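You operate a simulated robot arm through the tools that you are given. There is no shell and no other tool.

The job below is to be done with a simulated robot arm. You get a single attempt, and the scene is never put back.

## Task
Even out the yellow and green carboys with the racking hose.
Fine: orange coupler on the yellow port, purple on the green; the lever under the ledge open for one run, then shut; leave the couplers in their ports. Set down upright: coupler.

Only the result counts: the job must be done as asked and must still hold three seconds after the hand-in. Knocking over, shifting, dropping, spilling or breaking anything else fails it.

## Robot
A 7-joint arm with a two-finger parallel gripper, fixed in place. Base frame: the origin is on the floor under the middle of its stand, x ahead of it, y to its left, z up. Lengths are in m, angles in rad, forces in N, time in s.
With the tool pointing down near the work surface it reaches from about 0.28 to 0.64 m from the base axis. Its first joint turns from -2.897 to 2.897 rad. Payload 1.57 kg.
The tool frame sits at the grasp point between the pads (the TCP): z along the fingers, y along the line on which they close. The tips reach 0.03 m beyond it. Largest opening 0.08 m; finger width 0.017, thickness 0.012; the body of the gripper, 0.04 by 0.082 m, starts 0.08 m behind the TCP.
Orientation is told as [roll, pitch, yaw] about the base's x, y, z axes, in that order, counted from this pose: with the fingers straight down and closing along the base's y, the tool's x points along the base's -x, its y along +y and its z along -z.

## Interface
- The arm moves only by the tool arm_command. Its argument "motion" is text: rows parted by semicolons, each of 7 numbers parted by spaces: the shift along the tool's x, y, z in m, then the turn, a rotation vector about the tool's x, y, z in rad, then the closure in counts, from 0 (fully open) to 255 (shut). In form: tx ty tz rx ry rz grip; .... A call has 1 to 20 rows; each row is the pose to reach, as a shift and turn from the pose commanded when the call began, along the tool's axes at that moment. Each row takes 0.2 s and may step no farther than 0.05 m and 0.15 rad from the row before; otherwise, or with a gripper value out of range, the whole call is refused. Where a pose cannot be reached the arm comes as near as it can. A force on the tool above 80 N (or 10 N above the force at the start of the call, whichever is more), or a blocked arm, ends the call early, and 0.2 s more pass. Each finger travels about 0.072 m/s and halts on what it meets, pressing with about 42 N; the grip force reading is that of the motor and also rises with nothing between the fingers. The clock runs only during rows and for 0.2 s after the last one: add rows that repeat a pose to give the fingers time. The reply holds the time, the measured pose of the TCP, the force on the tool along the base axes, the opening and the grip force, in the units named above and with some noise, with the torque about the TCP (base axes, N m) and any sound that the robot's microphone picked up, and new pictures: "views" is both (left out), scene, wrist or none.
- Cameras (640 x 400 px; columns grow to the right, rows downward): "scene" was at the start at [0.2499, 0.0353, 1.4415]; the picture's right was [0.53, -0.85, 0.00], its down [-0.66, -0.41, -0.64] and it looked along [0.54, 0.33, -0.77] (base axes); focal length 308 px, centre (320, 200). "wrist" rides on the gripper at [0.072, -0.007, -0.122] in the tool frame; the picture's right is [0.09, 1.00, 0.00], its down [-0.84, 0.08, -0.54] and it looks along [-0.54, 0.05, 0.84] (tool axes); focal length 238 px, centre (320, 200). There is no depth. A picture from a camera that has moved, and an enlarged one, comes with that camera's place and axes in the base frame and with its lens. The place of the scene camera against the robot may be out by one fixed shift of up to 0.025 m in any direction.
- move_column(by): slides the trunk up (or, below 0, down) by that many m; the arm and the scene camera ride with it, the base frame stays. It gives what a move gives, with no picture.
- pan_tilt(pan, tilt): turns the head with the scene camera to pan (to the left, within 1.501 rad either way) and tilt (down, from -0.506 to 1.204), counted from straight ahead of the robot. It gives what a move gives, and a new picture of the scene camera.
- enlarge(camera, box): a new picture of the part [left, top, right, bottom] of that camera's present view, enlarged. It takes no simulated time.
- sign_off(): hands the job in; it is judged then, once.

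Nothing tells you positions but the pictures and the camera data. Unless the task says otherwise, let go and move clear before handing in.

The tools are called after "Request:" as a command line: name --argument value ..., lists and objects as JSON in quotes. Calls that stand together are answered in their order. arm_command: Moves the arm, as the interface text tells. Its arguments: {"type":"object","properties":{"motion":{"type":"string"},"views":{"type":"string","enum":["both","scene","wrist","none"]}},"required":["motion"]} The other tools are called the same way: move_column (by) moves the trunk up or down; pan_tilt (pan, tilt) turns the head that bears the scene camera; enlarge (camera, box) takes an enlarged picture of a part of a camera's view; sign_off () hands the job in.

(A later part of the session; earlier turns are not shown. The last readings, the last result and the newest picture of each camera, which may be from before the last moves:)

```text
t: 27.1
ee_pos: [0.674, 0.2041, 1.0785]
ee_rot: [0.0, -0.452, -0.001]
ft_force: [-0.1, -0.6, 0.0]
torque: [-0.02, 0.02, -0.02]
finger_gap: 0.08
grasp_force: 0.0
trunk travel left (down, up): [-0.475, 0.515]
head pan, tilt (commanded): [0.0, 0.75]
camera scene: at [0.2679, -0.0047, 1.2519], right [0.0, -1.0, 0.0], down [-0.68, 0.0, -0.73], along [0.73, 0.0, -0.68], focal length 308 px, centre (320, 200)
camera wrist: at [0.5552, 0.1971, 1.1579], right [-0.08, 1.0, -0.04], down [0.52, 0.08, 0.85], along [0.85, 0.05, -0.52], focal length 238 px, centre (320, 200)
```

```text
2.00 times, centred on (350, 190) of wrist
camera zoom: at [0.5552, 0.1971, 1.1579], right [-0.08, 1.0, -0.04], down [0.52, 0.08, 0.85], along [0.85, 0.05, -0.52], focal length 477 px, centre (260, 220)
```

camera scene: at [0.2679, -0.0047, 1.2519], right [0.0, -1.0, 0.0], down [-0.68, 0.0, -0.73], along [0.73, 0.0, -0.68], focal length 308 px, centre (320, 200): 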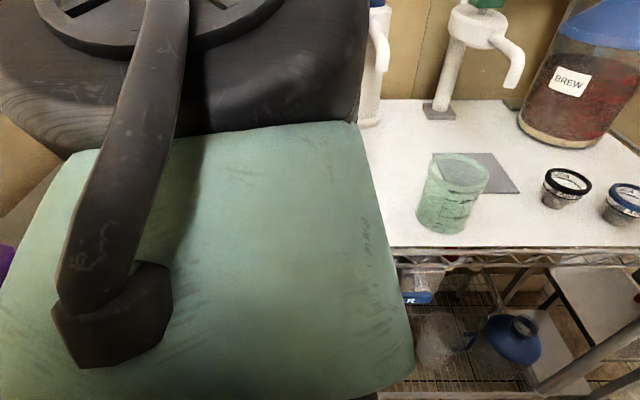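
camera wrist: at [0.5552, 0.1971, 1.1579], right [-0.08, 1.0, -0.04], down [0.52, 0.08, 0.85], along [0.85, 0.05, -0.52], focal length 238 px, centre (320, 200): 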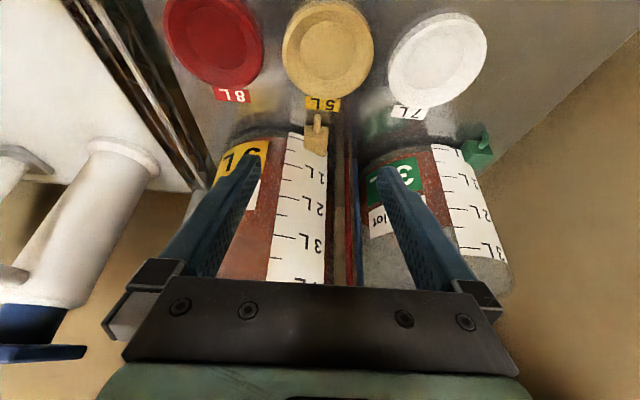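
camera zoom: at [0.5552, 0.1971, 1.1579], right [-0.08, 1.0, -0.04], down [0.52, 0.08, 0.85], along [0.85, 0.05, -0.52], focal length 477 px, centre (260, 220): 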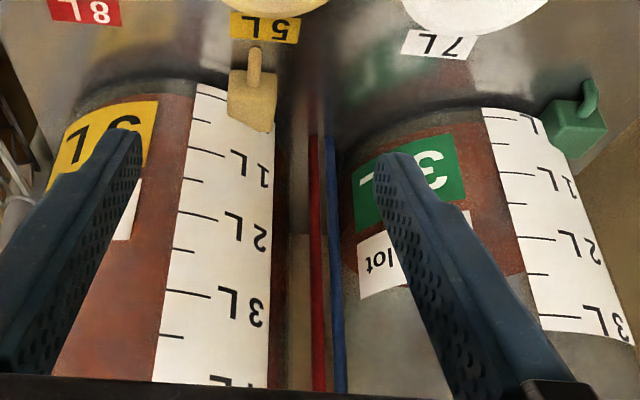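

Request:
arm_command --motion "0.036 0 -0.0174 0 0 0 0; 0.072 0 -0.0348 0 0 0 0; 0.099 0 -0.04785 0 0 0 0; 0.099 0 -0.04785 0 0 0 0" --views "wrist"

Request:
enlarge --camera "wrist" --box '[250, 80, 390, 180]'

Request:
enlarge --camera "wrist" --box '[250, 0, 390, 87]'

```text
t: 28.1
ee_pos: [0.5616, 0.2038, 1.0749]
ee_rot: [0.002, -0.441, -0.003]
ft_force: [-0.4, 0.4, -0.3]
torque: [0.02, 0.01, 0.0]
finger_gap: 0.0801
grasp_force: 0.1
trunk travel left (down, up): [-0.475, 0.515]
head pan, tilt (commanded): [0.0, 0.75]
camera wrist: at [0.4446, 0.1967, 1.1555], right [-0.08, 1.0, -0.04], down [0.53, 0.07, 0.85], along [0.85, 0.05, -0.53], focal length 238 px, centre (320, 200)
```

wrist: 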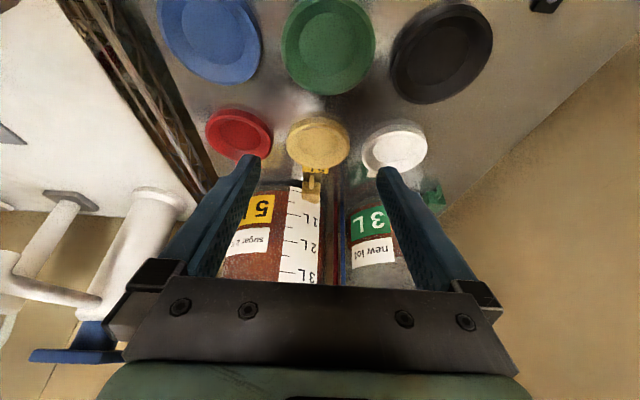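

```text
4.00 times, centred on (320, 130) of wrist
camera zoom: at [0.4446, 0.1967, 1.1555], right [-0.08, 1.0, -0.04], down [0.53, 0.07, 0.85], along [0.85, 0.05, -0.53], focal length 953 px, centre (320, 480)
```

zoom: 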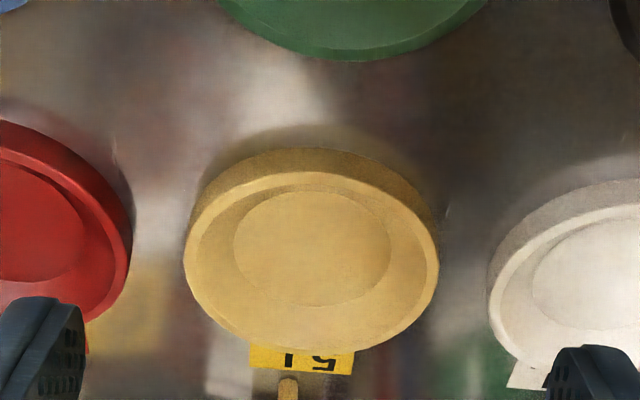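

```text
4.57 times, centred on (320, 44) of wrist
camera zoom: at [0.4446, 0.1967, 1.1555], right [-0.08, 1.0, -0.04], down [0.53, 0.07, 0.85], along [0.85, 0.05, -0.53], focal length 1090 px, centre (320, 915)
```

zoom: 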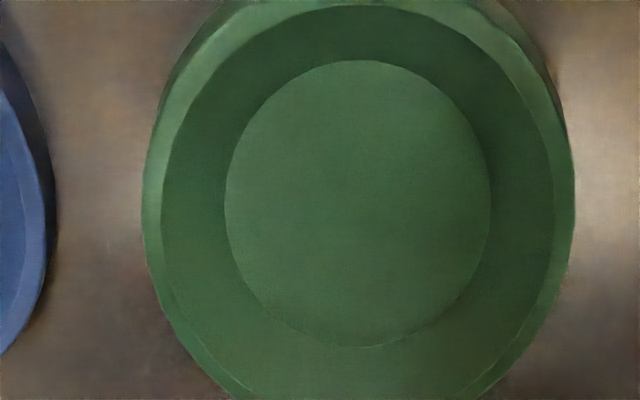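

Triangulating from two wrist views, the yellow port floor is at (0.672, 0.204, 0.924) and the green at (0.552, 0.204, 0.924). Next I'll draw back toward the couplers with the same tilt to measure the orange one.

Request:
arm_command --motion "0 0 0 0 0 0 0; 0 0 0 0 0 0 0" --views "scene"

```text
t: 28.7
ee_pos: [0.5625, 0.2042, 1.0761]
ee_rot: [0.004, -0.442, -0.002]
ft_force: [0.5, -0.2, 0.1]
torque: [0.01, -0.03, 0.03]
finger_gap: 0.08
grasp_force: 0.0
trunk travel left (down, up): [-0.475, 0.515]
head pan, tilt (commanded): [0.0, 0.75]
camera scene: at [0.2683, -0.0106, 1.2534], right [-0.07, -1.0, 0.0], down [-0.67, 0.05, -0.74], along [0.74, -0.05, -0.67], focal length 308 px, centre (320, 200)
```

scene: 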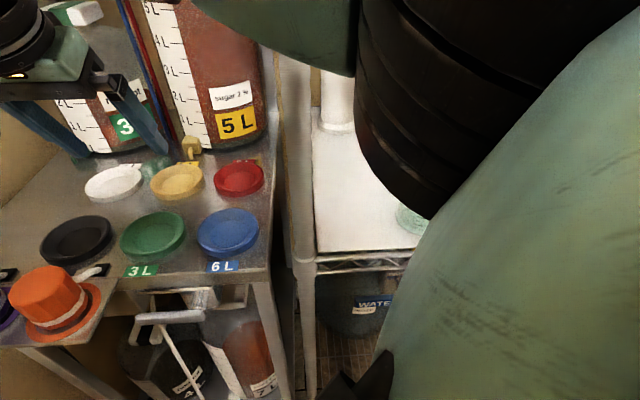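

The head camera is touching the arm's link and gets nudged by it. I'll turn the head away, raise the trunk by 0.12 m so the arm works lower relative to the head, and then come back down.

Request:
pan_tilt --pan -0.35 --tilt 0.6

Request:
move_column --by 0.12

```text
t: 29.6
ee_pos: [0.5615, 0.2027, 1.0801]
ee_rot: [0.0, -0.453, 0.0]
ft_force: [0.0, 0.3, 0.6]
torque: [-0.04, 0.05, 0.02]
finger_gap: 0.08
grasp_force: 0.1
trunk travel left (down, up): [-0.475, 0.515]
head pan, tilt (commanded): [-0.351, 0.6]
camera scene: at [0.2678, -0.0351, 1.2648], right [-0.34, -0.94, 0.0], down [-0.53, 0.19, -0.82], along [0.77, -0.28, -0.57], focal length 308 px, centre (320, 200)
```

scene: 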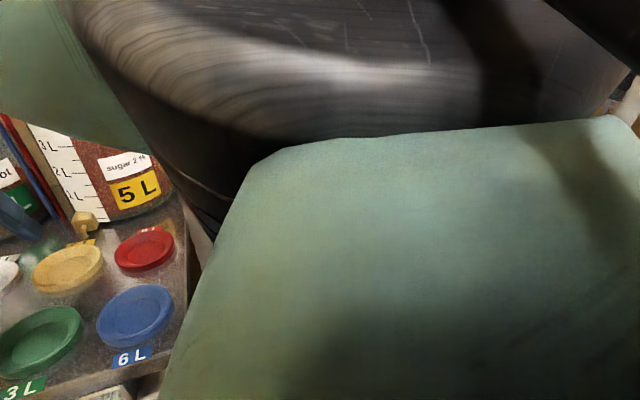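

```text
t: 31.1
ee_pos: [0.5633, 0.2031, 1.1978]
ee_rot: [0.0, -0.451, -0.002]
ft_force: [-0.2, 0.8, -0.1]
torque: [-0.02, -0.02, 0.02]
finger_gap: 0.0801
grasp_force: 0.0
trunk travel left (down, up): [-0.595, 0.395]
head pan, tilt (commanded): [-0.351, 0.6]
```

Contact with the head is gone. Now I'll move to a viewing pose in front of the orange coupler, with the 0.45 rad tilt kept.

Request:
arm_command --motion "0.0365 0.0094 0.0097 0 0 0 0; 0.0729 0.0188 0.0194 0 0 0 0; 0.1094 0.0282 0.0291 0 0 0 0; 0.1458 0.0376 0.0388 0 0 0 0; 0.1823 0.047 0.0485 0 0 0 0; 0.1823 0.047 0.0485 0 0 0 0" --views "both"

```text
t: 32.5
ee_pos: [0.4187, 0.2508, 1.0753]
ee_rot: [0.001, -0.452, -0.001]
ft_force: [-0.6, 0.7, -1.1]
torque: [-0.01, 0.04, -0.01]
finger_gap: 0.08
grasp_force: 0.1
trunk travel left (down, up): [-0.595, 0.395]
head pan, tilt (commanded): [-0.351, 0.6]
camera scene: at [0.2679, -0.0355, 1.3848], right [-0.34, -0.94, 0.0], down [-0.53, 0.19, -0.82], along [0.77, -0.28, -0.57], focal length 308 px, centre (320, 200)
camera wrist: at [0.3008, 0.2441, 1.1546], right [-0.08, 1.0, -0.04], down [0.52, 0.08, 0.85], along [0.85, 0.05, -0.52], focal length 238 px, centre (320, 200)
```

scene: 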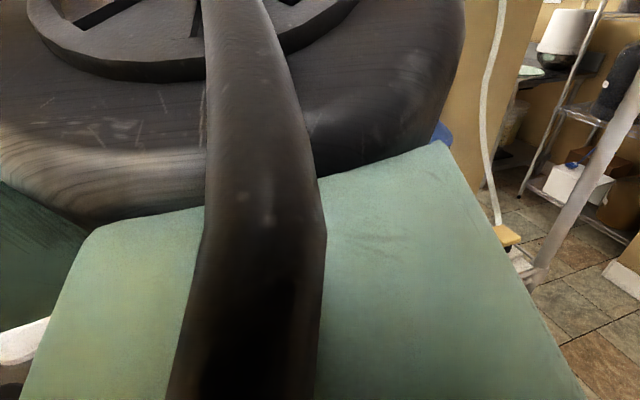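
wrist: 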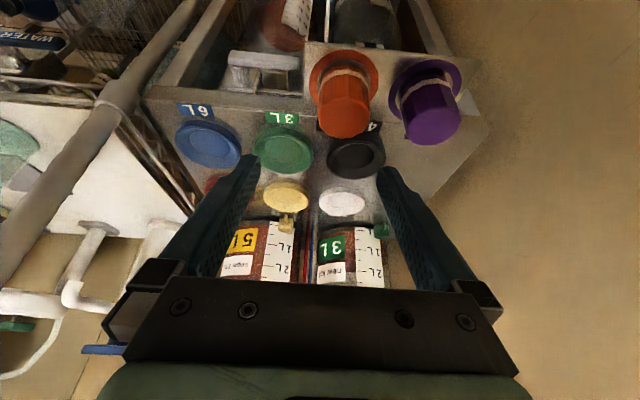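

Request:
enlarge --camera "wrist" --box '[290, 40, 400, 145]'

Request:
enlarge --camera "wrist" --box '[370, 40, 480, 150]'

```text
3.81 times, centred on (345, 92) of wrist
camera zoom: at [0.3008, 0.2441, 1.1546], right [-0.08, 1.0, -0.04], down [0.52, 0.08, 0.85], along [0.85, 0.05, -0.52], focal length 908 px, centre (225, 610)
```

zoom: 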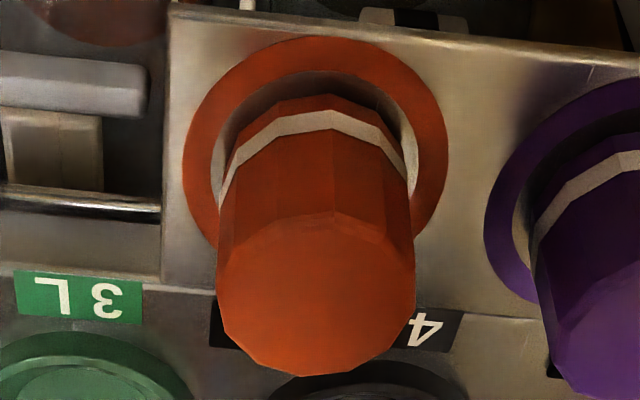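

```text
3.64 times, centred on (425, 95) of wrist
camera zoom: at [0.3008, 0.2441, 1.1546], right [-0.08, 1.0, -0.04], down [0.52, 0.08, 0.85], along [0.85, 0.05, -0.52], focal length 867 px, centre (-62, 582)
```

zoom: 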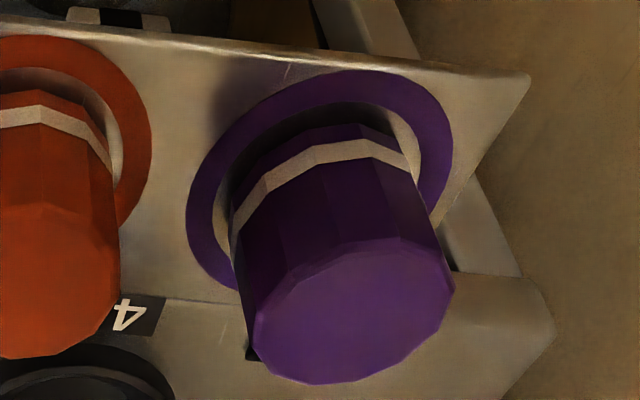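

The orange coupler's axis is at about (0.4555, 0.273), from z ≈ 0.90 to 0.963. I'll line the tilted tool up behind it and pause halfway to check alignment.

Request:
arm_command --motion "0.0125 0.0111 0.01 0 0 0 0; 0.0247 0.0222 0.03 0 0 0 0; 0.0247 0.0222 0.06 0 0 0 0; 0.0247 0.0222 0.06 0 0 0 0" --views "wrist"

Request:
enlarge --camera "wrist" --box '[220, 20, 460, 200]'

```text
t: 33.5
ee_pos: [0.4255, 0.2731, 1.011]
ee_rot: [0.0, -0.45, -0.001]
ft_force: [-0.3, -0.3, 0.6]
torque: [0.01, -0.01, -0.02]
finger_gap: 0.0802
grasp_force: 0.2
trunk travel left (down, up): [-0.595, 0.395]
head pan, tilt (commanded): [-0.351, 0.6]
camera wrist: at [0.3059, 0.2662, 1.0907], right [-0.08, 1.0, -0.04], down [0.52, 0.08, 0.85], along [0.85, 0.05, -0.52], focal length 238 px, centre (320, 200)
```

wrist: 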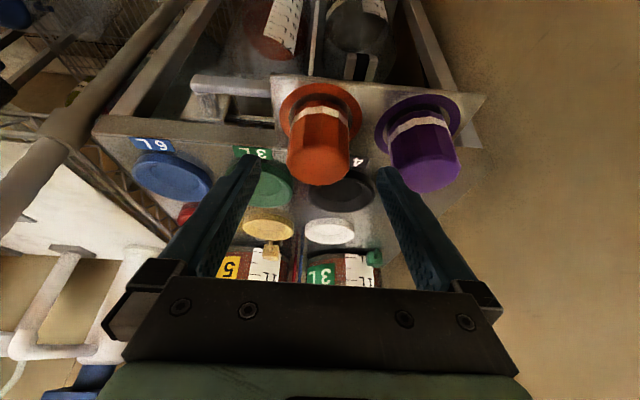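

```text
2.22 times, centred on (340, 110) of wrist
camera zoom: at [0.3059, 0.2662, 1.0907], right [-0.08, 1.0, -0.04], down [0.52, 0.08, 0.85], along [0.85, 0.05, -0.52], focal length 530 px, centre (276, 400)
```

zoom: 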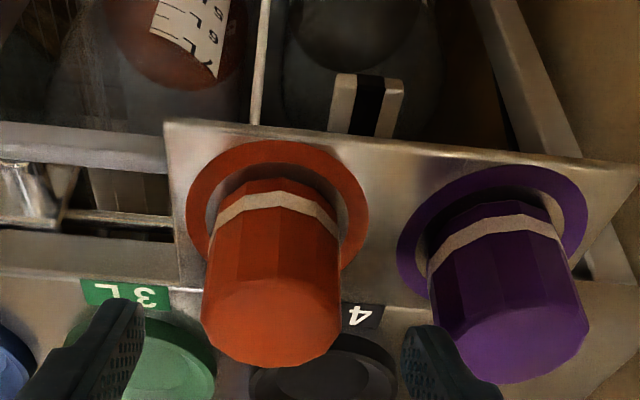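

Alignment looks right: the coupler stands between the fingers, which will pass either side of it. Continuing down along the tool axis.

Request:
arm_command --motion "0.002 -0.001 0.025 0 0 0 0; 0.0035 -0.001 0.05 0 0 0 0; 0.0035 -0.001 0.0716 0 0 0 0; 0.0035 -0.001 0.0716 0 0 0 0" --views "wrist"

```text
t: 34.5
ee_pos: [0.4494, 0.2717, 0.9502]
ee_rot: [0.007, -0.459, -0.002]
ft_force: [-16.1, -2.7, 38.7]
torque: [-1.69, 0.27, -0.95]
finger_gap: 0.0799
grasp_force: 0.1
trunk travel left (down, up): [-0.595, 0.395]
head pan, tilt (commanded): [-0.351, 0.6]
camera wrist: at [0.3307, 0.2646, 1.0292], right [-0.08, 1.0, -0.04], down [0.51, 0.07, 0.86], along [0.86, 0.05, -0.51], focal length 238 px, centre (320, 200)
```

wrist: 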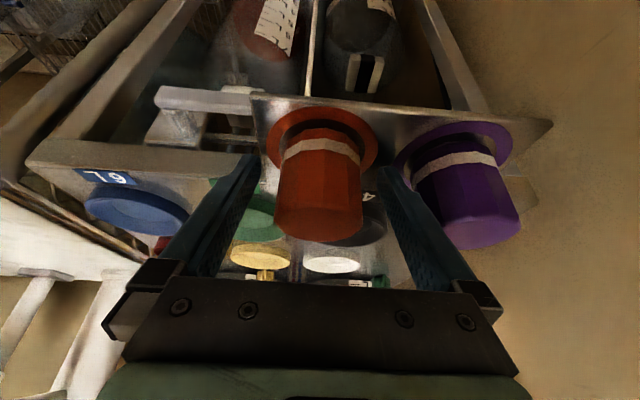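

There's an unexpected contact (about 40 N) on the right-hand finger tip, probably on the ledge's front corner. I'll back off along the tool axis and look.

Request:
arm_command --motion "0 0 -0.01 0 0 0 0; 0 0 -0.025 0 0 0 0; 0 0 -0.025 0 0 0 0" --views "wrist"

Request:
enlarge --camera "wrist" --box '[200, 60, 460, 260]'

```text
t: 35.3
ee_pos: [0.4406, 0.272, 0.9679]
ee_rot: [0.0, -0.448, -0.001]
ft_force: [-0.2, -0.5, -0.6]
torque: [-0.02, 0.01, -0.01]
finger_gap: 0.08
grasp_force: 0.1
trunk travel left (down, up): [-0.595, 0.395]
head pan, tilt (commanded): [-0.351, 0.6]
camera wrist: at [0.3232, 0.2644, 1.0466], right [-0.08, 1.0, -0.04], down [0.52, 0.08, 0.85], along [0.85, 0.05, -0.52], focal length 238 px, centre (320, 200)
```

wrist: 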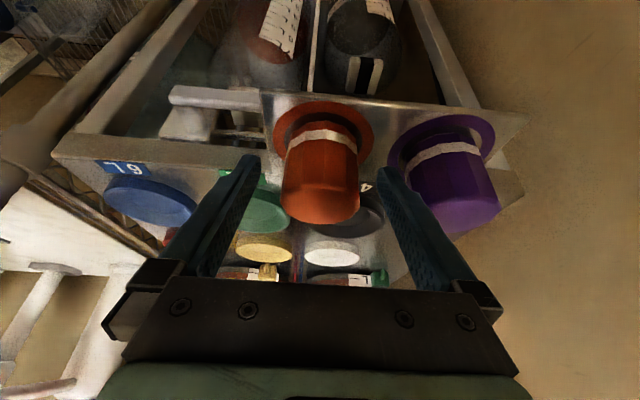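

```text
2.00 times, centred on (330, 160) of wrist
camera zoom: at [0.3232, 0.2644, 1.0466], right [-0.08, 1.0, -0.04], down [0.52, 0.08, 0.85], along [0.85, 0.05, -0.52], focal length 477 px, centre (300, 280)
```

zoom: 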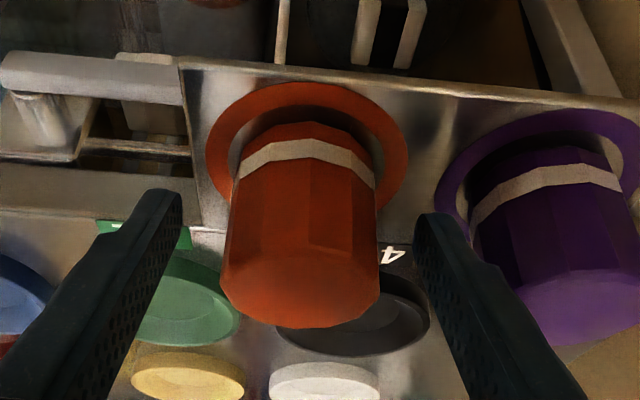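

Request:
enlarge --camera "wrist" --box '[220, 80, 320, 180]'

Request:
enlarge --camera "wrist" --box '[330, 100, 430, 200]'

```text
4.00 times, centred on (270, 130) of wrist
camera zoom: at [0.3232, 0.2644, 1.0466], right [-0.08, 1.0, -0.04], down [0.52, 0.08, 0.85], along [0.85, 0.05, -0.52], focal length 953 px, centre (520, 480)
```

zoom: 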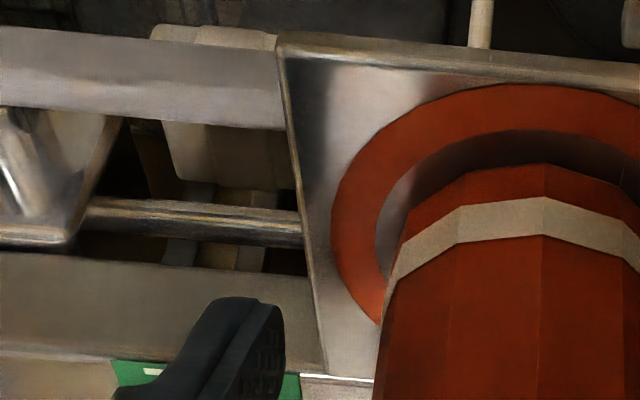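

```text
4.00 times, centred on (380, 150) of wrist
camera zoom: at [0.3232, 0.2644, 1.0466], right [-0.08, 1.0, -0.04], down [0.52, 0.08, 0.85], along [0.85, 0.05, -0.52], focal length 953 px, centre (80, 400)
```

zoom: 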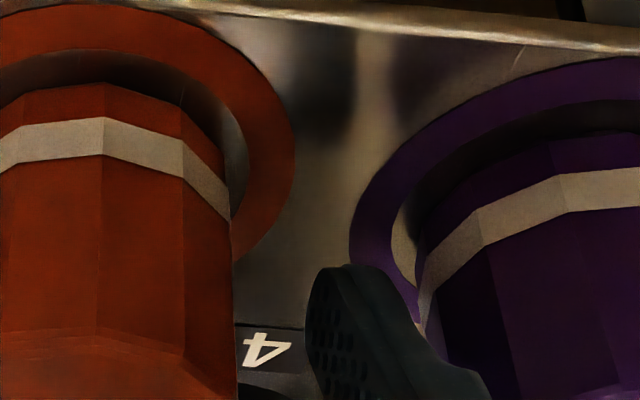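

I'll grasp a bit higher to stay clear of that edge: the coupler measures about (0.450, 0.2725) with its top at z ≈ 0.971, so the TCP goes to z ≈ 0.957.

Request:
arm_command --motion "-0.002 0.0005 0.007 0 0 0 0; -0.0037 0.0005 0.0139 0 0 0 0; -0.0037 0.0005 0.0139 0 0 0 0" --views "wrist"

```text
t: 36.1
ee_pos: [0.4498, 0.2716, 0.9572]
ee_rot: [0.001, -0.45, -0.001]
ft_force: [-0.3, 0.3, 0.5]
torque: [0.01, -0.03, 0.02]
finger_gap: 0.0801
grasp_force: 0.0
trunk travel left (down, up): [-0.595, 0.395]
head pan, tilt (commanded): [-0.351, 0.6]
camera wrist: at [0.3321, 0.2654, 1.0361], right [-0.08, 1.0, -0.04], down [0.52, 0.08, 0.85], along [0.85, 0.05, -0.52], focal length 238 px, centre (320, 200)
```

wrist: 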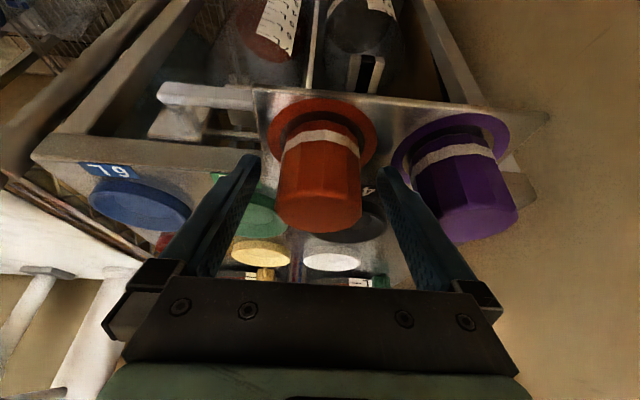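

No contact now and the coupler is centred between the fingers. Closing the gripper on it.

Request:
arm_command --motion "0 0 0 0 0 0 60; 0 0 0 0 0 0 120; 0 0 0 0 0 0 200; 0 0 0 0 0 0 255; 0 0 0 0 0 0 255" --views "wrist"

```text
t: 37.3
ee_pos: [0.4507, 0.2728, 0.9554]
ee_rot: [-0.003, -0.45, -0.002]
ft_force: [-0.9, 0.2, -0.4]
torque: [-0.04, 0.02, 0.0]
finger_gap: 0.0489
grasp_force: 41.9
trunk travel left (down, up): [-0.595, 0.395]
head pan, tilt (commanded): [-0.351, 0.6]
camera wrist: at [0.3322, 0.2654, 1.0362], right [-0.08, 1.0, -0.04], down [0.52, 0.08, 0.85], along [0.85, 0.05, -0.52], focal length 238 px, centre (320, 200)
```

wrist: 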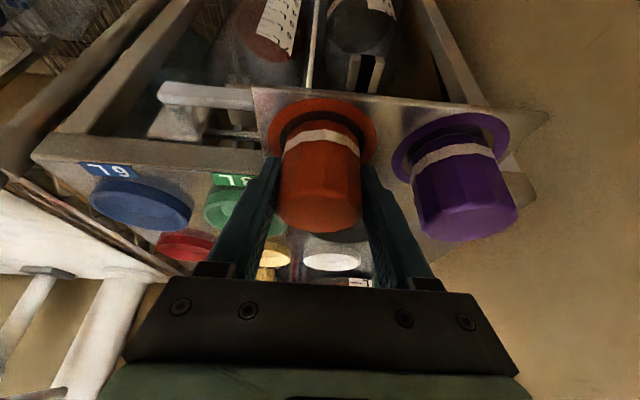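

The gripper holds the coupler at 0.049 m with 42 N. I'll lift it straight up a little and check the force.

Request:
arm_command --motion "-0.0044 0 -0.009 0 0 0 255; -0.0131 0 -0.027 0 0 0 255; -0.0218 0 -0.045 0 0 0 255; -0.0218 0 -0.045 0 0 0 255" --views "wrist"

Request:
enlarge --camera "wrist" --box '[230, 80, 420, 250]'

```text
t: 38.3
ee_pos: [0.4496, 0.2717, 1.007]
ee_rot: [0.001, -0.448, 0.0]
ft_force: [0.8, 0.0, 0.6]
torque: [-0.01, 0.0, 0.02]
finger_gap: 0.0
grasp_force: 21.3
trunk travel left (down, up): [-0.595, 0.395]
head pan, tilt (commanded): [-0.351, 0.6]
camera wrist: at [0.3324, 0.265, 1.0869], right [-0.08, 1.0, -0.04], down [0.52, 0.08, 0.85], along [0.85, 0.05, -0.52], focal length 238 px, centre (320, 200)
```

wrist: 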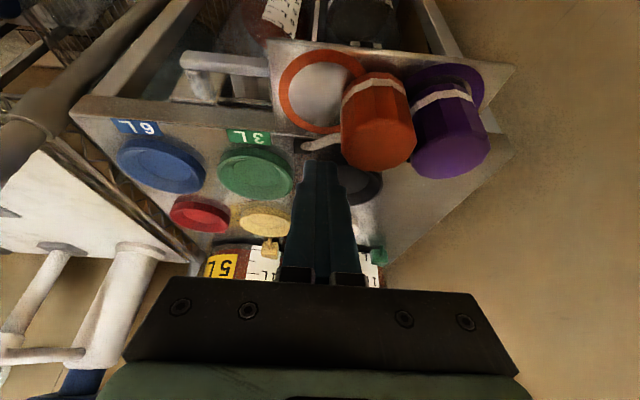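

```text
2.35 times, centred on (325, 165) of wrist
camera zoom: at [0.3324, 0.265, 1.0869], right [-0.08, 1.0, -0.04], down [0.52, 0.08, 0.85], along [0.85, 0.05, -0.52], focal length 561 px, centre (308, 282)
```

zoom: 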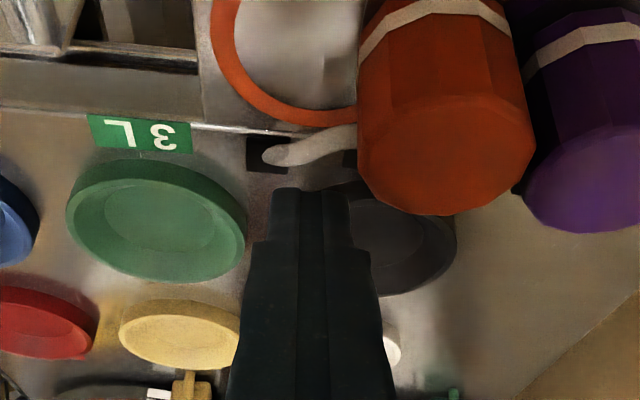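

The coupler slipped out and now stands beside its ring, near the purple one; it appears still upright. I'll move straight up and away, and then look carefully before doing anything else.

Request:
arm_command --motion "-0.0087 0 -0.018 0 0 0 255; -0.0218 0 -0.045 0 0 0 255; -0.0348 0 -0.072 0 0 0 255; -0.0348 0 -0.072 0 0 0 255" --views "wrist"

Request:
enlarge --camera "wrist" --box '[260, 0, 460, 130]'

```text
t: 39.3
ee_pos: [0.4505, 0.2702, 1.0874]
ee_rot: [0.001, -0.449, -0.001]
ft_force: [-1.0, 0.5, -0.9]
torque: [-0.01, 0.03, 0.03]
finger_gap: 0.0
grasp_force: 21.5
trunk travel left (down, up): [-0.595, 0.395]
head pan, tilt (commanded): [-0.351, 0.6]
camera wrist: at [0.3326, 0.2648, 1.1666], right [-0.08, 1.0, -0.04], down [0.52, 0.08, 0.85], along [0.85, 0.05, -0.52], focal length 238 px, centre (320, 200)
```

wrist: 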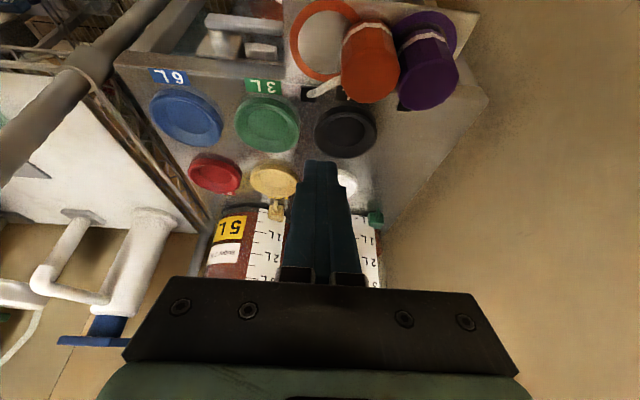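

```text
3.08 times, centred on (360, 65) of wrist
camera zoom: at [0.3326, 0.2648, 1.1666], right [-0.08, 1.0, -0.04], down [0.52, 0.08, 0.85], along [0.85, 0.05, -0.52], focal length 733 px, centre (197, 615)
```

zoom: 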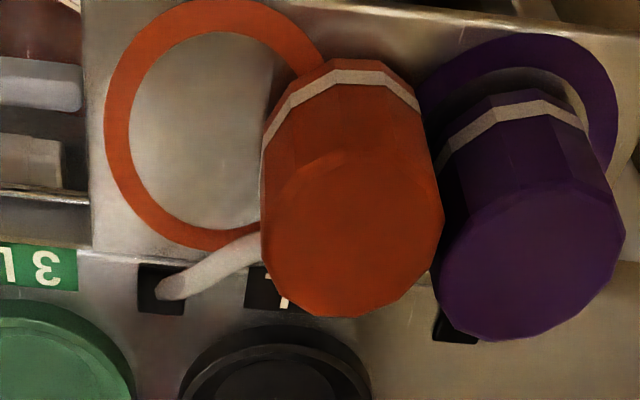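

The orange coupler stands upright at about (0.447, 0.309), just touching the purple one; the rings are only flat markings. I'll raise the tool, make it vertical, and then turn it so the fingers can take the coupler along x without touching the purple.

Request:
arm_command --motion "-0.0087 0 -0.018 0 0 0 0; -0.0174 0 -0.036 0 0.15 0 0; -0.026 0 -0.054 0 0.3 0 0; -0.026 0 -0.054 0 0.45 0 0; -0.026 0 -0.054 0 0.45 0 0" --views "none"

Request:
arm_command --motion "0 0 0 0 0 -0.15 0; 0 0 0 0 0 -0.3 0; 0 0 0 0 0 -0.45 0; 0 0 0 0 0 -0.6 0; 0 0 0 0 0 -0.75 0; 0 0 0 0 0 -0.9 0; 0 0 0 0 0 -1.05 0; 0 0 0 0 0 -1.2 0; 0 0 0 0 0 -1.35 0; 0 0 0 0 0 -1.5 0; 0 0 0 0 0 -1.571 0; 0 0 0 0 0 -1.571 0" --views "both"

```text
t: 40.5
ee_pos: [0.45, 0.2722, 1.1477]
ee_rot: [0.0, 0.002, 0.0]
ft_force: [0.4, -0.1, -1.5]
torque: [0.01, -0.03, 0.0]
finger_gap: 0.0799
grasp_force: 0.0
trunk travel left (down, up): [-0.595, 0.395]
head pan, tilt (commanded): [-0.351, 0.6]
```

```text
t: 43.1
ee_pos: [0.3487, 0.2822, 1.1714]
ee_rot: [-0.005, 0.001, 1.569]
ft_force: [-0.7, 0.3, -0.2]
torque: [0.0, -0.14, -0.02]
finger_gap: 0.08
grasp_force: 0.0
out of reach, approached as far as the arm can: row 9, 10, 11, 12
trunk travel left (down, up): [-0.595, 0.395]
head pan, tilt (commanded): [-0.351, 0.6]
camera scene: at [0.264, -0.0353, 1.3857], right [-0.34, -0.94, 0.0], down [-0.53, 0.19, -0.83], along [0.78, -0.28, -0.56], focal length 308 px, centre (320, 200)
camera wrist: at [0.3559, 0.21, 1.2947], right [-1.0, -0.09, 0.0], down [-0.08, 0.84, 0.54], along [-0.05, 0.54, -0.84], focal length 238 px, centre (320, 200)
```

scene: 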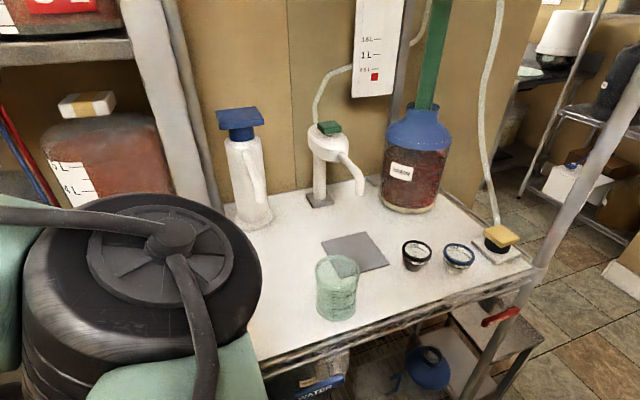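
wrist: 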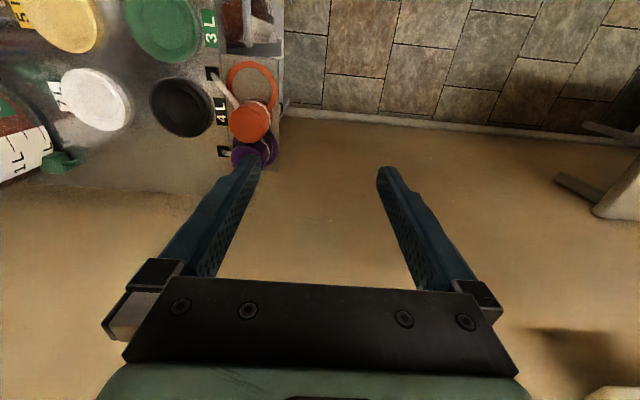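

A +90° yaw isn't reachable there, so I'll turn the other way, to yaw about −60°: one finger on the robot side, the other on the far-left side, clear of both the hose and the purple coupler.

Request:
arm_command --motion "0 -0.01 0 0 0 0.15 0; 0 -0.02 0 0 0 0.3 0; 0 -0.03 0 0 0 0.45 0; 0 -0.04 0 0 0 0.6 0; 0 -0.05 0 0 0 0.75 0; 0 -0.06 0 0 0 0.9 0; 0 -0.07 0 0 0 1.05 0; 0 -0.07 0 0 0 1.2 0; 0 -0.07 0 0 0 1.35 0; 0 -0.07 0 0 0 1.5 0; 0 -0.07 0 0 0 1.65 0; 0 -0.07 0 0 0 1.8 0; 0 -0.07 0 0 0 1.95 0; 0 -0.07 0 0 0 2.1 0; 0 -0.07 0 0 0 2.25 0; 0 -0.07 0 0 0 2.4 0; 0 -0.07 0 0 0 2.55 0; 0 -0.07 0 0 0 2.616 0; 0 -0.07 0 0 0 2.616 0" --views "both"

```text
t: 47.1
ee_pos: [0.4229, 0.2799, 1.17]
ee_rot: [0.0, 0.0, -1.046]
ft_force: [0.6, 0.6, -0.8]
torque: [0.03, 0.0, 0.01]
finger_gap: 0.08
grasp_force: 0.0
trunk travel left (down, up): [-0.595, 0.395]
head pan, tilt (commanded): [-0.351, 0.6]
camera scene: at [0.2678, -0.0353, 1.3848], right [-0.34, -0.94, 0.0], down [-0.53, 0.19, -0.83], along [0.77, -0.28, -0.56], focal length 308 px, centre (320, 200)
camera wrist: at [0.3812, 0.3407, 1.2933], right [0.82, 0.58, 0.0], down [0.49, -0.69, 0.54], along [0.31, -0.44, -0.84], focal length 238 px, centre (320, 200)
```

scene: 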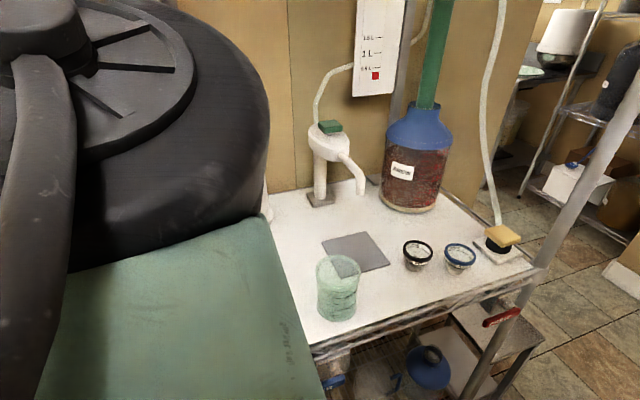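
wrist: 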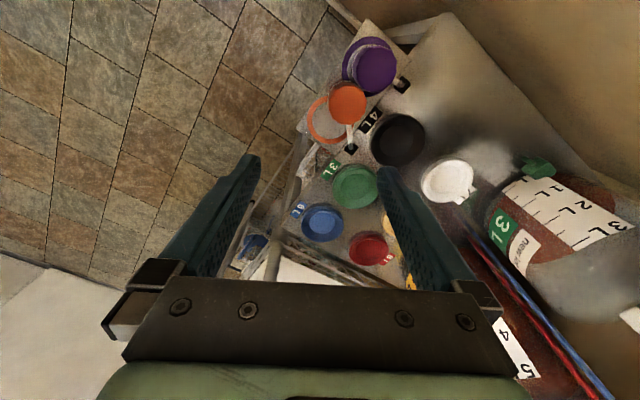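

Request:
enlarge --camera "wrist" --box '[290, 20, 450, 180]'

Request:
enlarge --camera "wrist" --box '[300, 30, 410, 150]'

```text
2.50 times, centred on (370, 100) of wrist
camera zoom: at [0.3812, 0.3407, 1.2933], right [0.82, 0.58, 0.0], down [0.49, -0.69, 0.54], along [0.31, -0.44, -0.84], focal length 596 px, centre (195, 450)
```

zoom: 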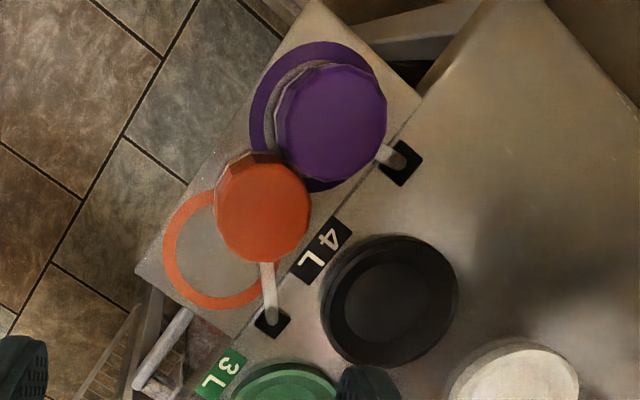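

```text
3.33 times, centred on (355, 90) of wrist
camera zoom: at [0.3812, 0.3407, 1.2933], right [0.82, 0.58, 0.0], down [0.49, -0.69, 0.54], along [0.31, -0.44, -0.84], focal length 794 px, centre (203, 567)
```

zoom: 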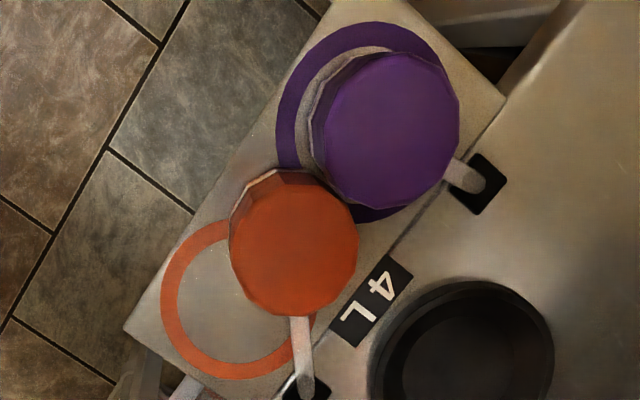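

The orange coupler is upright at about (0.4455, 0.311) with its hose on the near-right side. I'll come over it with yaw −60° and stop just above its top to check.

Request:
arm_command --motion "0.0078 0.0176 0.03 0 0 0 0; 0.0156 0.0352 0.06 0 0 0 0; 0.0156 0.0352 0.1 0 0 0 0; 0.0156 0.0352 0.14 0 0 0 0; 0.0156 0.0352 0.14 0 0 0 0" --views "wrist"

Request:
enlarge --camera "wrist" --box '[200, 0, 460, 200]'

```text
t: 48.3
ee_pos: [0.4454, 0.3135, 1.0306]
ee_rot: [0.003, 0.0, -1.045]
ft_force: [0.2, 0.5, -0.7]
torque: [0.01, 0.02, -0.01]
finger_gap: 0.0799
grasp_force: 0.0
trunk travel left (down, up): [-0.595, 0.395]
head pan, tilt (commanded): [-0.351, 0.6]
camera wrist: at [0.4034, 0.3724, 1.1533], right [0.82, 0.58, 0.0], down [0.49, -0.69, 0.54], along [0.31, -0.44, -0.84], focal length 238 px, centre (320, 200)
```

wrist: 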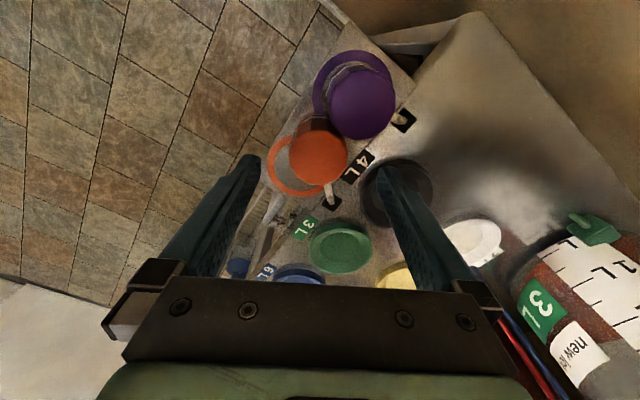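

```text
2.00 times, centred on (330, 100) of wrist
camera zoom: at [0.4034, 0.3724, 1.1533], right [0.82, 0.58, 0.0], down [0.49, -0.69, 0.54], along [0.31, -0.44, -0.84], focal length 477 px, centre (300, 400)
```

zoom: 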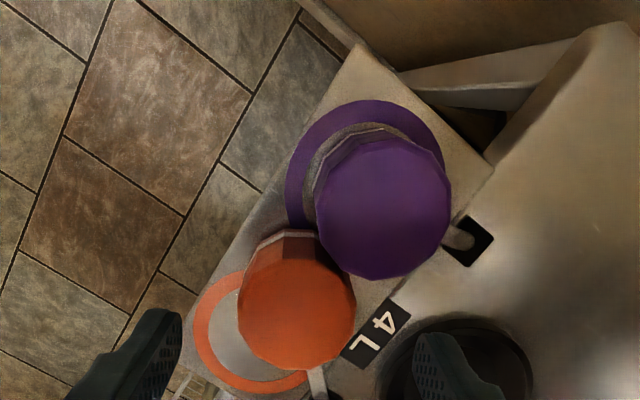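

Centred over the coupler. Descending to the grasp height (TCP z ≈ 0.957).

Request:
arm_command --motion "0 0 0.03 0 0 0 0; 0 0 0.055 0 0 0 0; 0 0 0.073 0 0 0 0; 0 0 0.073 0 0 0 0" --views "wrist"

```text
t: 49.3
ee_pos: [0.4452, 0.3139, 0.9581]
ee_rot: [0.0, 0.0, -1.047]
ft_force: [-0.2, 0.1, -0.1]
torque: [0.02, -0.02, 0.02]
finger_gap: 0.08
grasp_force: 0.2
trunk travel left (down, up): [-0.595, 0.395]
head pan, tilt (commanded): [-0.351, 0.6]
camera wrist: at [0.4034, 0.3728, 1.0798], right [0.82, 0.58, 0.0], down [0.49, -0.69, 0.54], along [0.31, -0.44, -0.84], focal length 238 px, centre (320, 200)
```

wrist: 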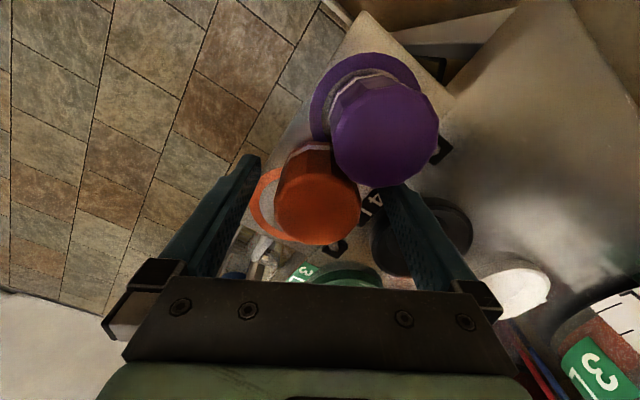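

No contact; I'll shift 2.5 mm to centre the pads and close.

Request:
arm_command --motion "-0.0025 0 0 0 0 0 0; -0.0025 0 0 0 0 0 50; -0.0025 0 0 0 0 0 80; -0.0025 0 0 0 0 0 120; -0.0025 0 0 0 0 0 255; -0.0025 0 0 0 0 0 255" --views "wrist"

Request:
enlarge --camera "wrist" --box '[230, 20, 450, 260]'

```text
t: 50.7
ee_pos: [0.4467, 0.312, 0.9569]
ee_rot: [0.0, 0.001, -1.045]
ft_force: [0.0, -0.1, -0.1]
torque: [-0.03, 0.02, 0.02]
finger_gap: 0.0483
grasp_force: 42.0
trunk travel left (down, up): [-0.595, 0.395]
head pan, tilt (commanded): [-0.351, 0.6]
camera wrist: at [0.4052, 0.3706, 1.0801], right [0.82, 0.58, 0.0], down [0.49, -0.69, 0.54], along [0.31, -0.44, -0.84], focal length 238 px, centre (320, 200)
```

wrist: 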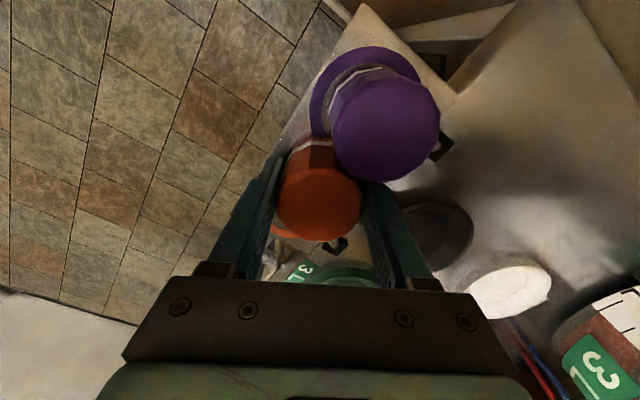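

```text
1.67 times, centred on (340, 140) of wrist
camera zoom: at [0.4052, 0.3706, 1.0801], right [0.82, 0.58, 0.0], down [0.49, -0.69, 0.54], along [0.31, -0.44, -0.84], focal length 397 px, centre (287, 300)
```

zoom: 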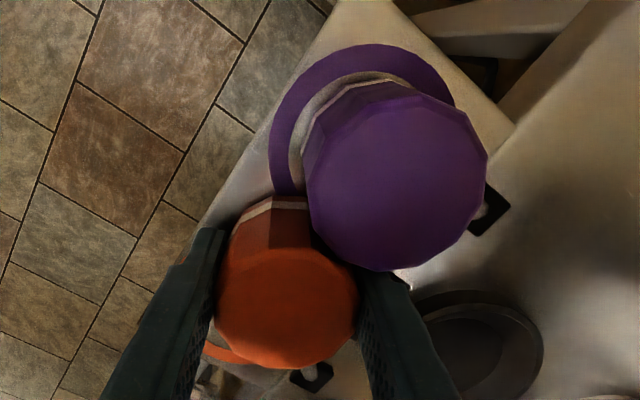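

Gripped at 0.048 m. I'll lift just 4 mm first and read the forces.

Request:
arm_command --motion "0 0 -0.002 0 0 0 255; 0 0 -0.004 0 0 0 255" --views "none"

Request:
arm_command --motion "0 0 -0.002 0 0 0 255; 0 0 -0.004 0 0 0 255" --views "none"

Request:
arm_command --motion "0 0 -0.002 0 0 0 255; 0 0 -0.004 0 0 0 255" --views "wrist"

```text
t: 51.3
ee_pos: [0.4465, 0.3126, 0.9604]
ee_rot: [0.0, 0.0, -1.047]
ft_force: [-0.9, 0.4, -1.1]
torque: [-0.03, 0.01, 0.0]
finger_gap: 0.0478
grasp_force: 42.3
trunk travel left (down, up): [-0.595, 0.395]
head pan, tilt (commanded): [-0.351, 0.6]
```

```text
t: 51.9
ee_pos: [0.4455, 0.3113, 0.9657]
ee_rot: [-0.001, -0.002, -1.047]
ft_force: [-0.4, -1.1, -1.4]
torque: [0.04, -0.02, 0.01]
finger_gap: 0.048
grasp_force: 43.1
trunk travel left (down, up): [-0.595, 0.395]
head pan, tilt (commanded): [-0.351, 0.6]
```

```text
t: 52.5
ee_pos: [0.4473, 0.3104, 0.9697]
ee_rot: [0.0, 0.0, -1.045]
ft_force: [0.0, 0.4, -1.8]
torque: [-0.01, -0.01, -0.01]
finger_gap: 0.0479
grasp_force: 42.4
trunk travel left (down, up): [-0.595, 0.395]
head pan, tilt (commanded): [-0.351, 0.6]
camera wrist: at [0.4053, 0.3704, 1.0921], right [0.82, 0.58, 0.0], down [0.49, -0.69, 0.54], along [0.31, -0.44, -0.84], focal length 238 px, centre (320, 200)
```

wrist: 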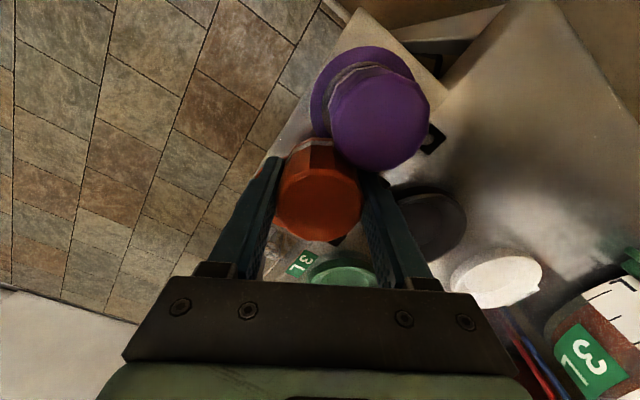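

It holds: about 1.5 N of weight, and the opening is steady. I'll continue lifting in small steps and watch the force for any hose tension.

Request:
arm_command --motion "0 0 -0.005 0 0 0 255; 0 0 -0.01 0 0 0 255" --views "none"

Request:
arm_command --motion "0 0 -0.005 0 0 0 255; 0 0 -0.01 0 0 0 255" --views "none"

Request:
arm_command --motion "0 0 -0.005 0 0 0 255; 0 0 -0.01 0 0 0 255" --views "wrist"

```text
t: 53.1
ee_pos: [0.4476, 0.3125, 0.9796]
ee_rot: [0.0, 0.0, -1.047]
ft_force: [-0.5, 0.5, -2.3]
torque: [-0.01, -0.01, 0.02]
finger_gap: 0.0479
grasp_force: 41.6
trunk travel left (down, up): [-0.595, 0.395]
head pan, tilt (commanded): [-0.351, 0.6]
```

```text
t: 53.7
ee_pos: [0.446, 0.311, 0.9885]
ee_rot: [-0.001, 0.002, -1.046]
ft_force: [0.3, 0.6, -2.0]
torque: [0.01, 0.02, 0.02]
finger_gap: 0.0483
grasp_force: 41.9
trunk travel left (down, up): [-0.595, 0.395]
head pan, tilt (commanded): [-0.351, 0.6]
```

```text
t: 54.3
ee_pos: [0.446, 0.311, 0.9991]
ee_rot: [-0.002, 0.0, -1.046]
ft_force: [-0.1, -0.5, -1.4]
torque: [0.0, 0.01, -0.02]
finger_gap: 0.0482
grasp_force: 42.0
trunk travel left (down, up): [-0.595, 0.395]
head pan, tilt (commanded): [-0.351, 0.6]
camera wrist: at [0.4049, 0.3699, 1.1221], right [0.82, 0.58, 0.0], down [0.49, -0.69, 0.54], along [0.31, -0.44, -0.84], focal length 238 px, centre (320, 200)
```

wrist: 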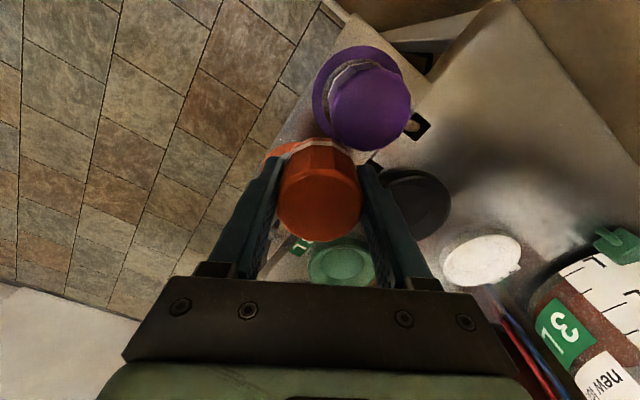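

The vertical grasp holds well with no hose tension. I'll carry the coupler back over its ring at (0.450, 0.2725) and set it down upright there, away from the purple one, for regrasping with the tilt.

Request:
arm_command --motion "-0.012 -0.0053 0 0 0 0 255; -0.024 -0.0106 0 0 0 0 255; -0.0353 -0.0158 0 0 0 0 255; -0.0353 -0.0158 0.015 0 0 0 255; -0.0353 -0.0158 0.03 0 0 0 255; -0.0353 -0.0158 0.04 0 0 0 255; -0.0353 -0.0158 0.04 0 0 0 255" --views "wrist"

```text
t: 55.9
ee_pos: [0.4518, 0.2719, 0.9588]
ee_rot: [0.001, -0.002, -1.046]
ft_force: [-0.1, 0.7, -2.1]
torque: [0.02, 0.02, -0.02]
finger_gap: 0.0478
grasp_force: 42.1
trunk travel left (down, up): [-0.595, 0.395]
head pan, tilt (commanded): [-0.351, 0.6]
camera wrist: at [0.4093, 0.3311, 1.0819], right [0.82, 0.58, 0.0], down [0.49, -0.69, 0.54], along [0.31, -0.44, -0.84], focal length 238 px, centre (320, 200)
```

wrist: 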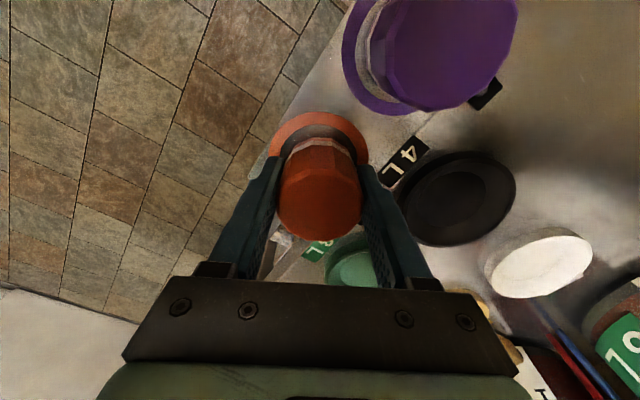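

It's just above the tray still. I'll lower in millimetre steps until it touches.

Request:
arm_command --motion "0 0 0.0015 0 0 0 255; 0 0 0.0015 0 0 0 255" --views "none"

Request:
arm_command --motion "0 0 0.001 0 0 0 255; 0 0 0.001 0 0 0 255" --views "none"

```text
t: 56.5
ee_pos: [0.4507, 0.2728, 0.958]
ee_rot: [0.0, 0.002, -1.046]
ft_force: [0.4, 0.3, -1.3]
torque: [0.0, 0.05, -0.02]
finger_gap: 0.0481
grasp_force: 41.8
trunk travel left (down, up): [-0.595, 0.395]
head pan, tilt (commanded): [-0.351, 0.6]
```

```text
t: 57.1
ee_pos: [0.451, 0.2727, 0.9574]
ee_rot: [0.002, 0.0, -1.046]
ft_force: [0.3, -0.8, 3.8]
torque: [-0.09, 0.11, 0.0]
finger_gap: 0.0478
grasp_force: 42.5
trunk travel left (down, up): [-0.595, 0.395]
head pan, tilt (commanded): [-0.351, 0.6]
```

Touchdown (+3.8 N). Opening, then rising straight up.

Request:
arm_command --motion "0 0 0 0 0 0 60; 0 0 0 0 0 0 0; 0 0 0 0 0 0 0; 0 0 -0.04 0 0 0 0; 0 0 -0.08 0 0 0 0; 0 0 -0.12 0 0 0 0; 0 0 -0.15 0 0 0 0" --views "wrist"

Request:
enlarge --camera "wrist" --box '[260, 40, 460, 200]'

```text
t: 58.7
ee_pos: [0.4503, 0.2728, 1.1067]
ee_rot: [0.001, -0.001, -1.045]
ft_force: [0.5, -0.3, 0.5]
torque: [0.01, 0.02, 0.02]
finger_gap: 0.0799
grasp_force: 0.1
trunk travel left (down, up): [-0.595, 0.395]
head pan, tilt (commanded): [-0.351, 0.6]
camera wrist: at [0.409, 0.3317, 1.2293], right [0.82, 0.58, 0.0], down [0.49, -0.69, 0.54], along [0.31, -0.44, -0.84], focal length 238 px, centre (320, 200)
```

wrist: 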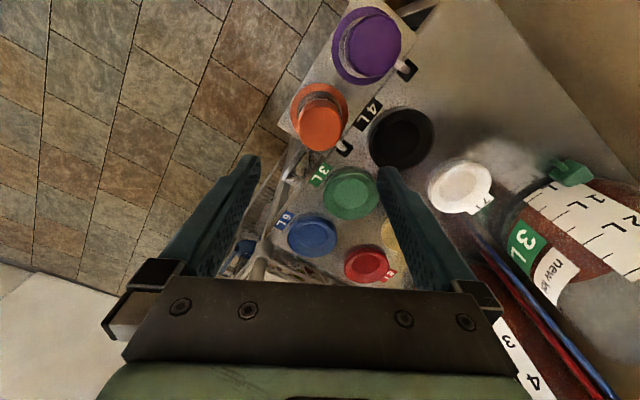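

```text
2.50 times, centred on (360, 120) of wrist
camera zoom: at [0.409, 0.3317, 1.2293], right [0.82, 0.58, 0.0], down [0.49, -0.69, 0.54], along [0.31, -0.44, -0.84], focal length 596 px, centre (220, 400)
```

zoom: 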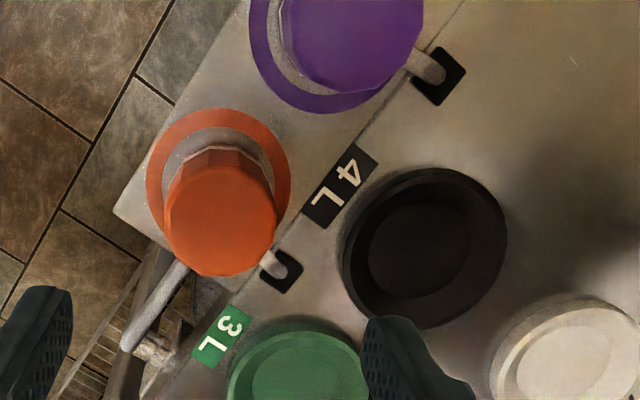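

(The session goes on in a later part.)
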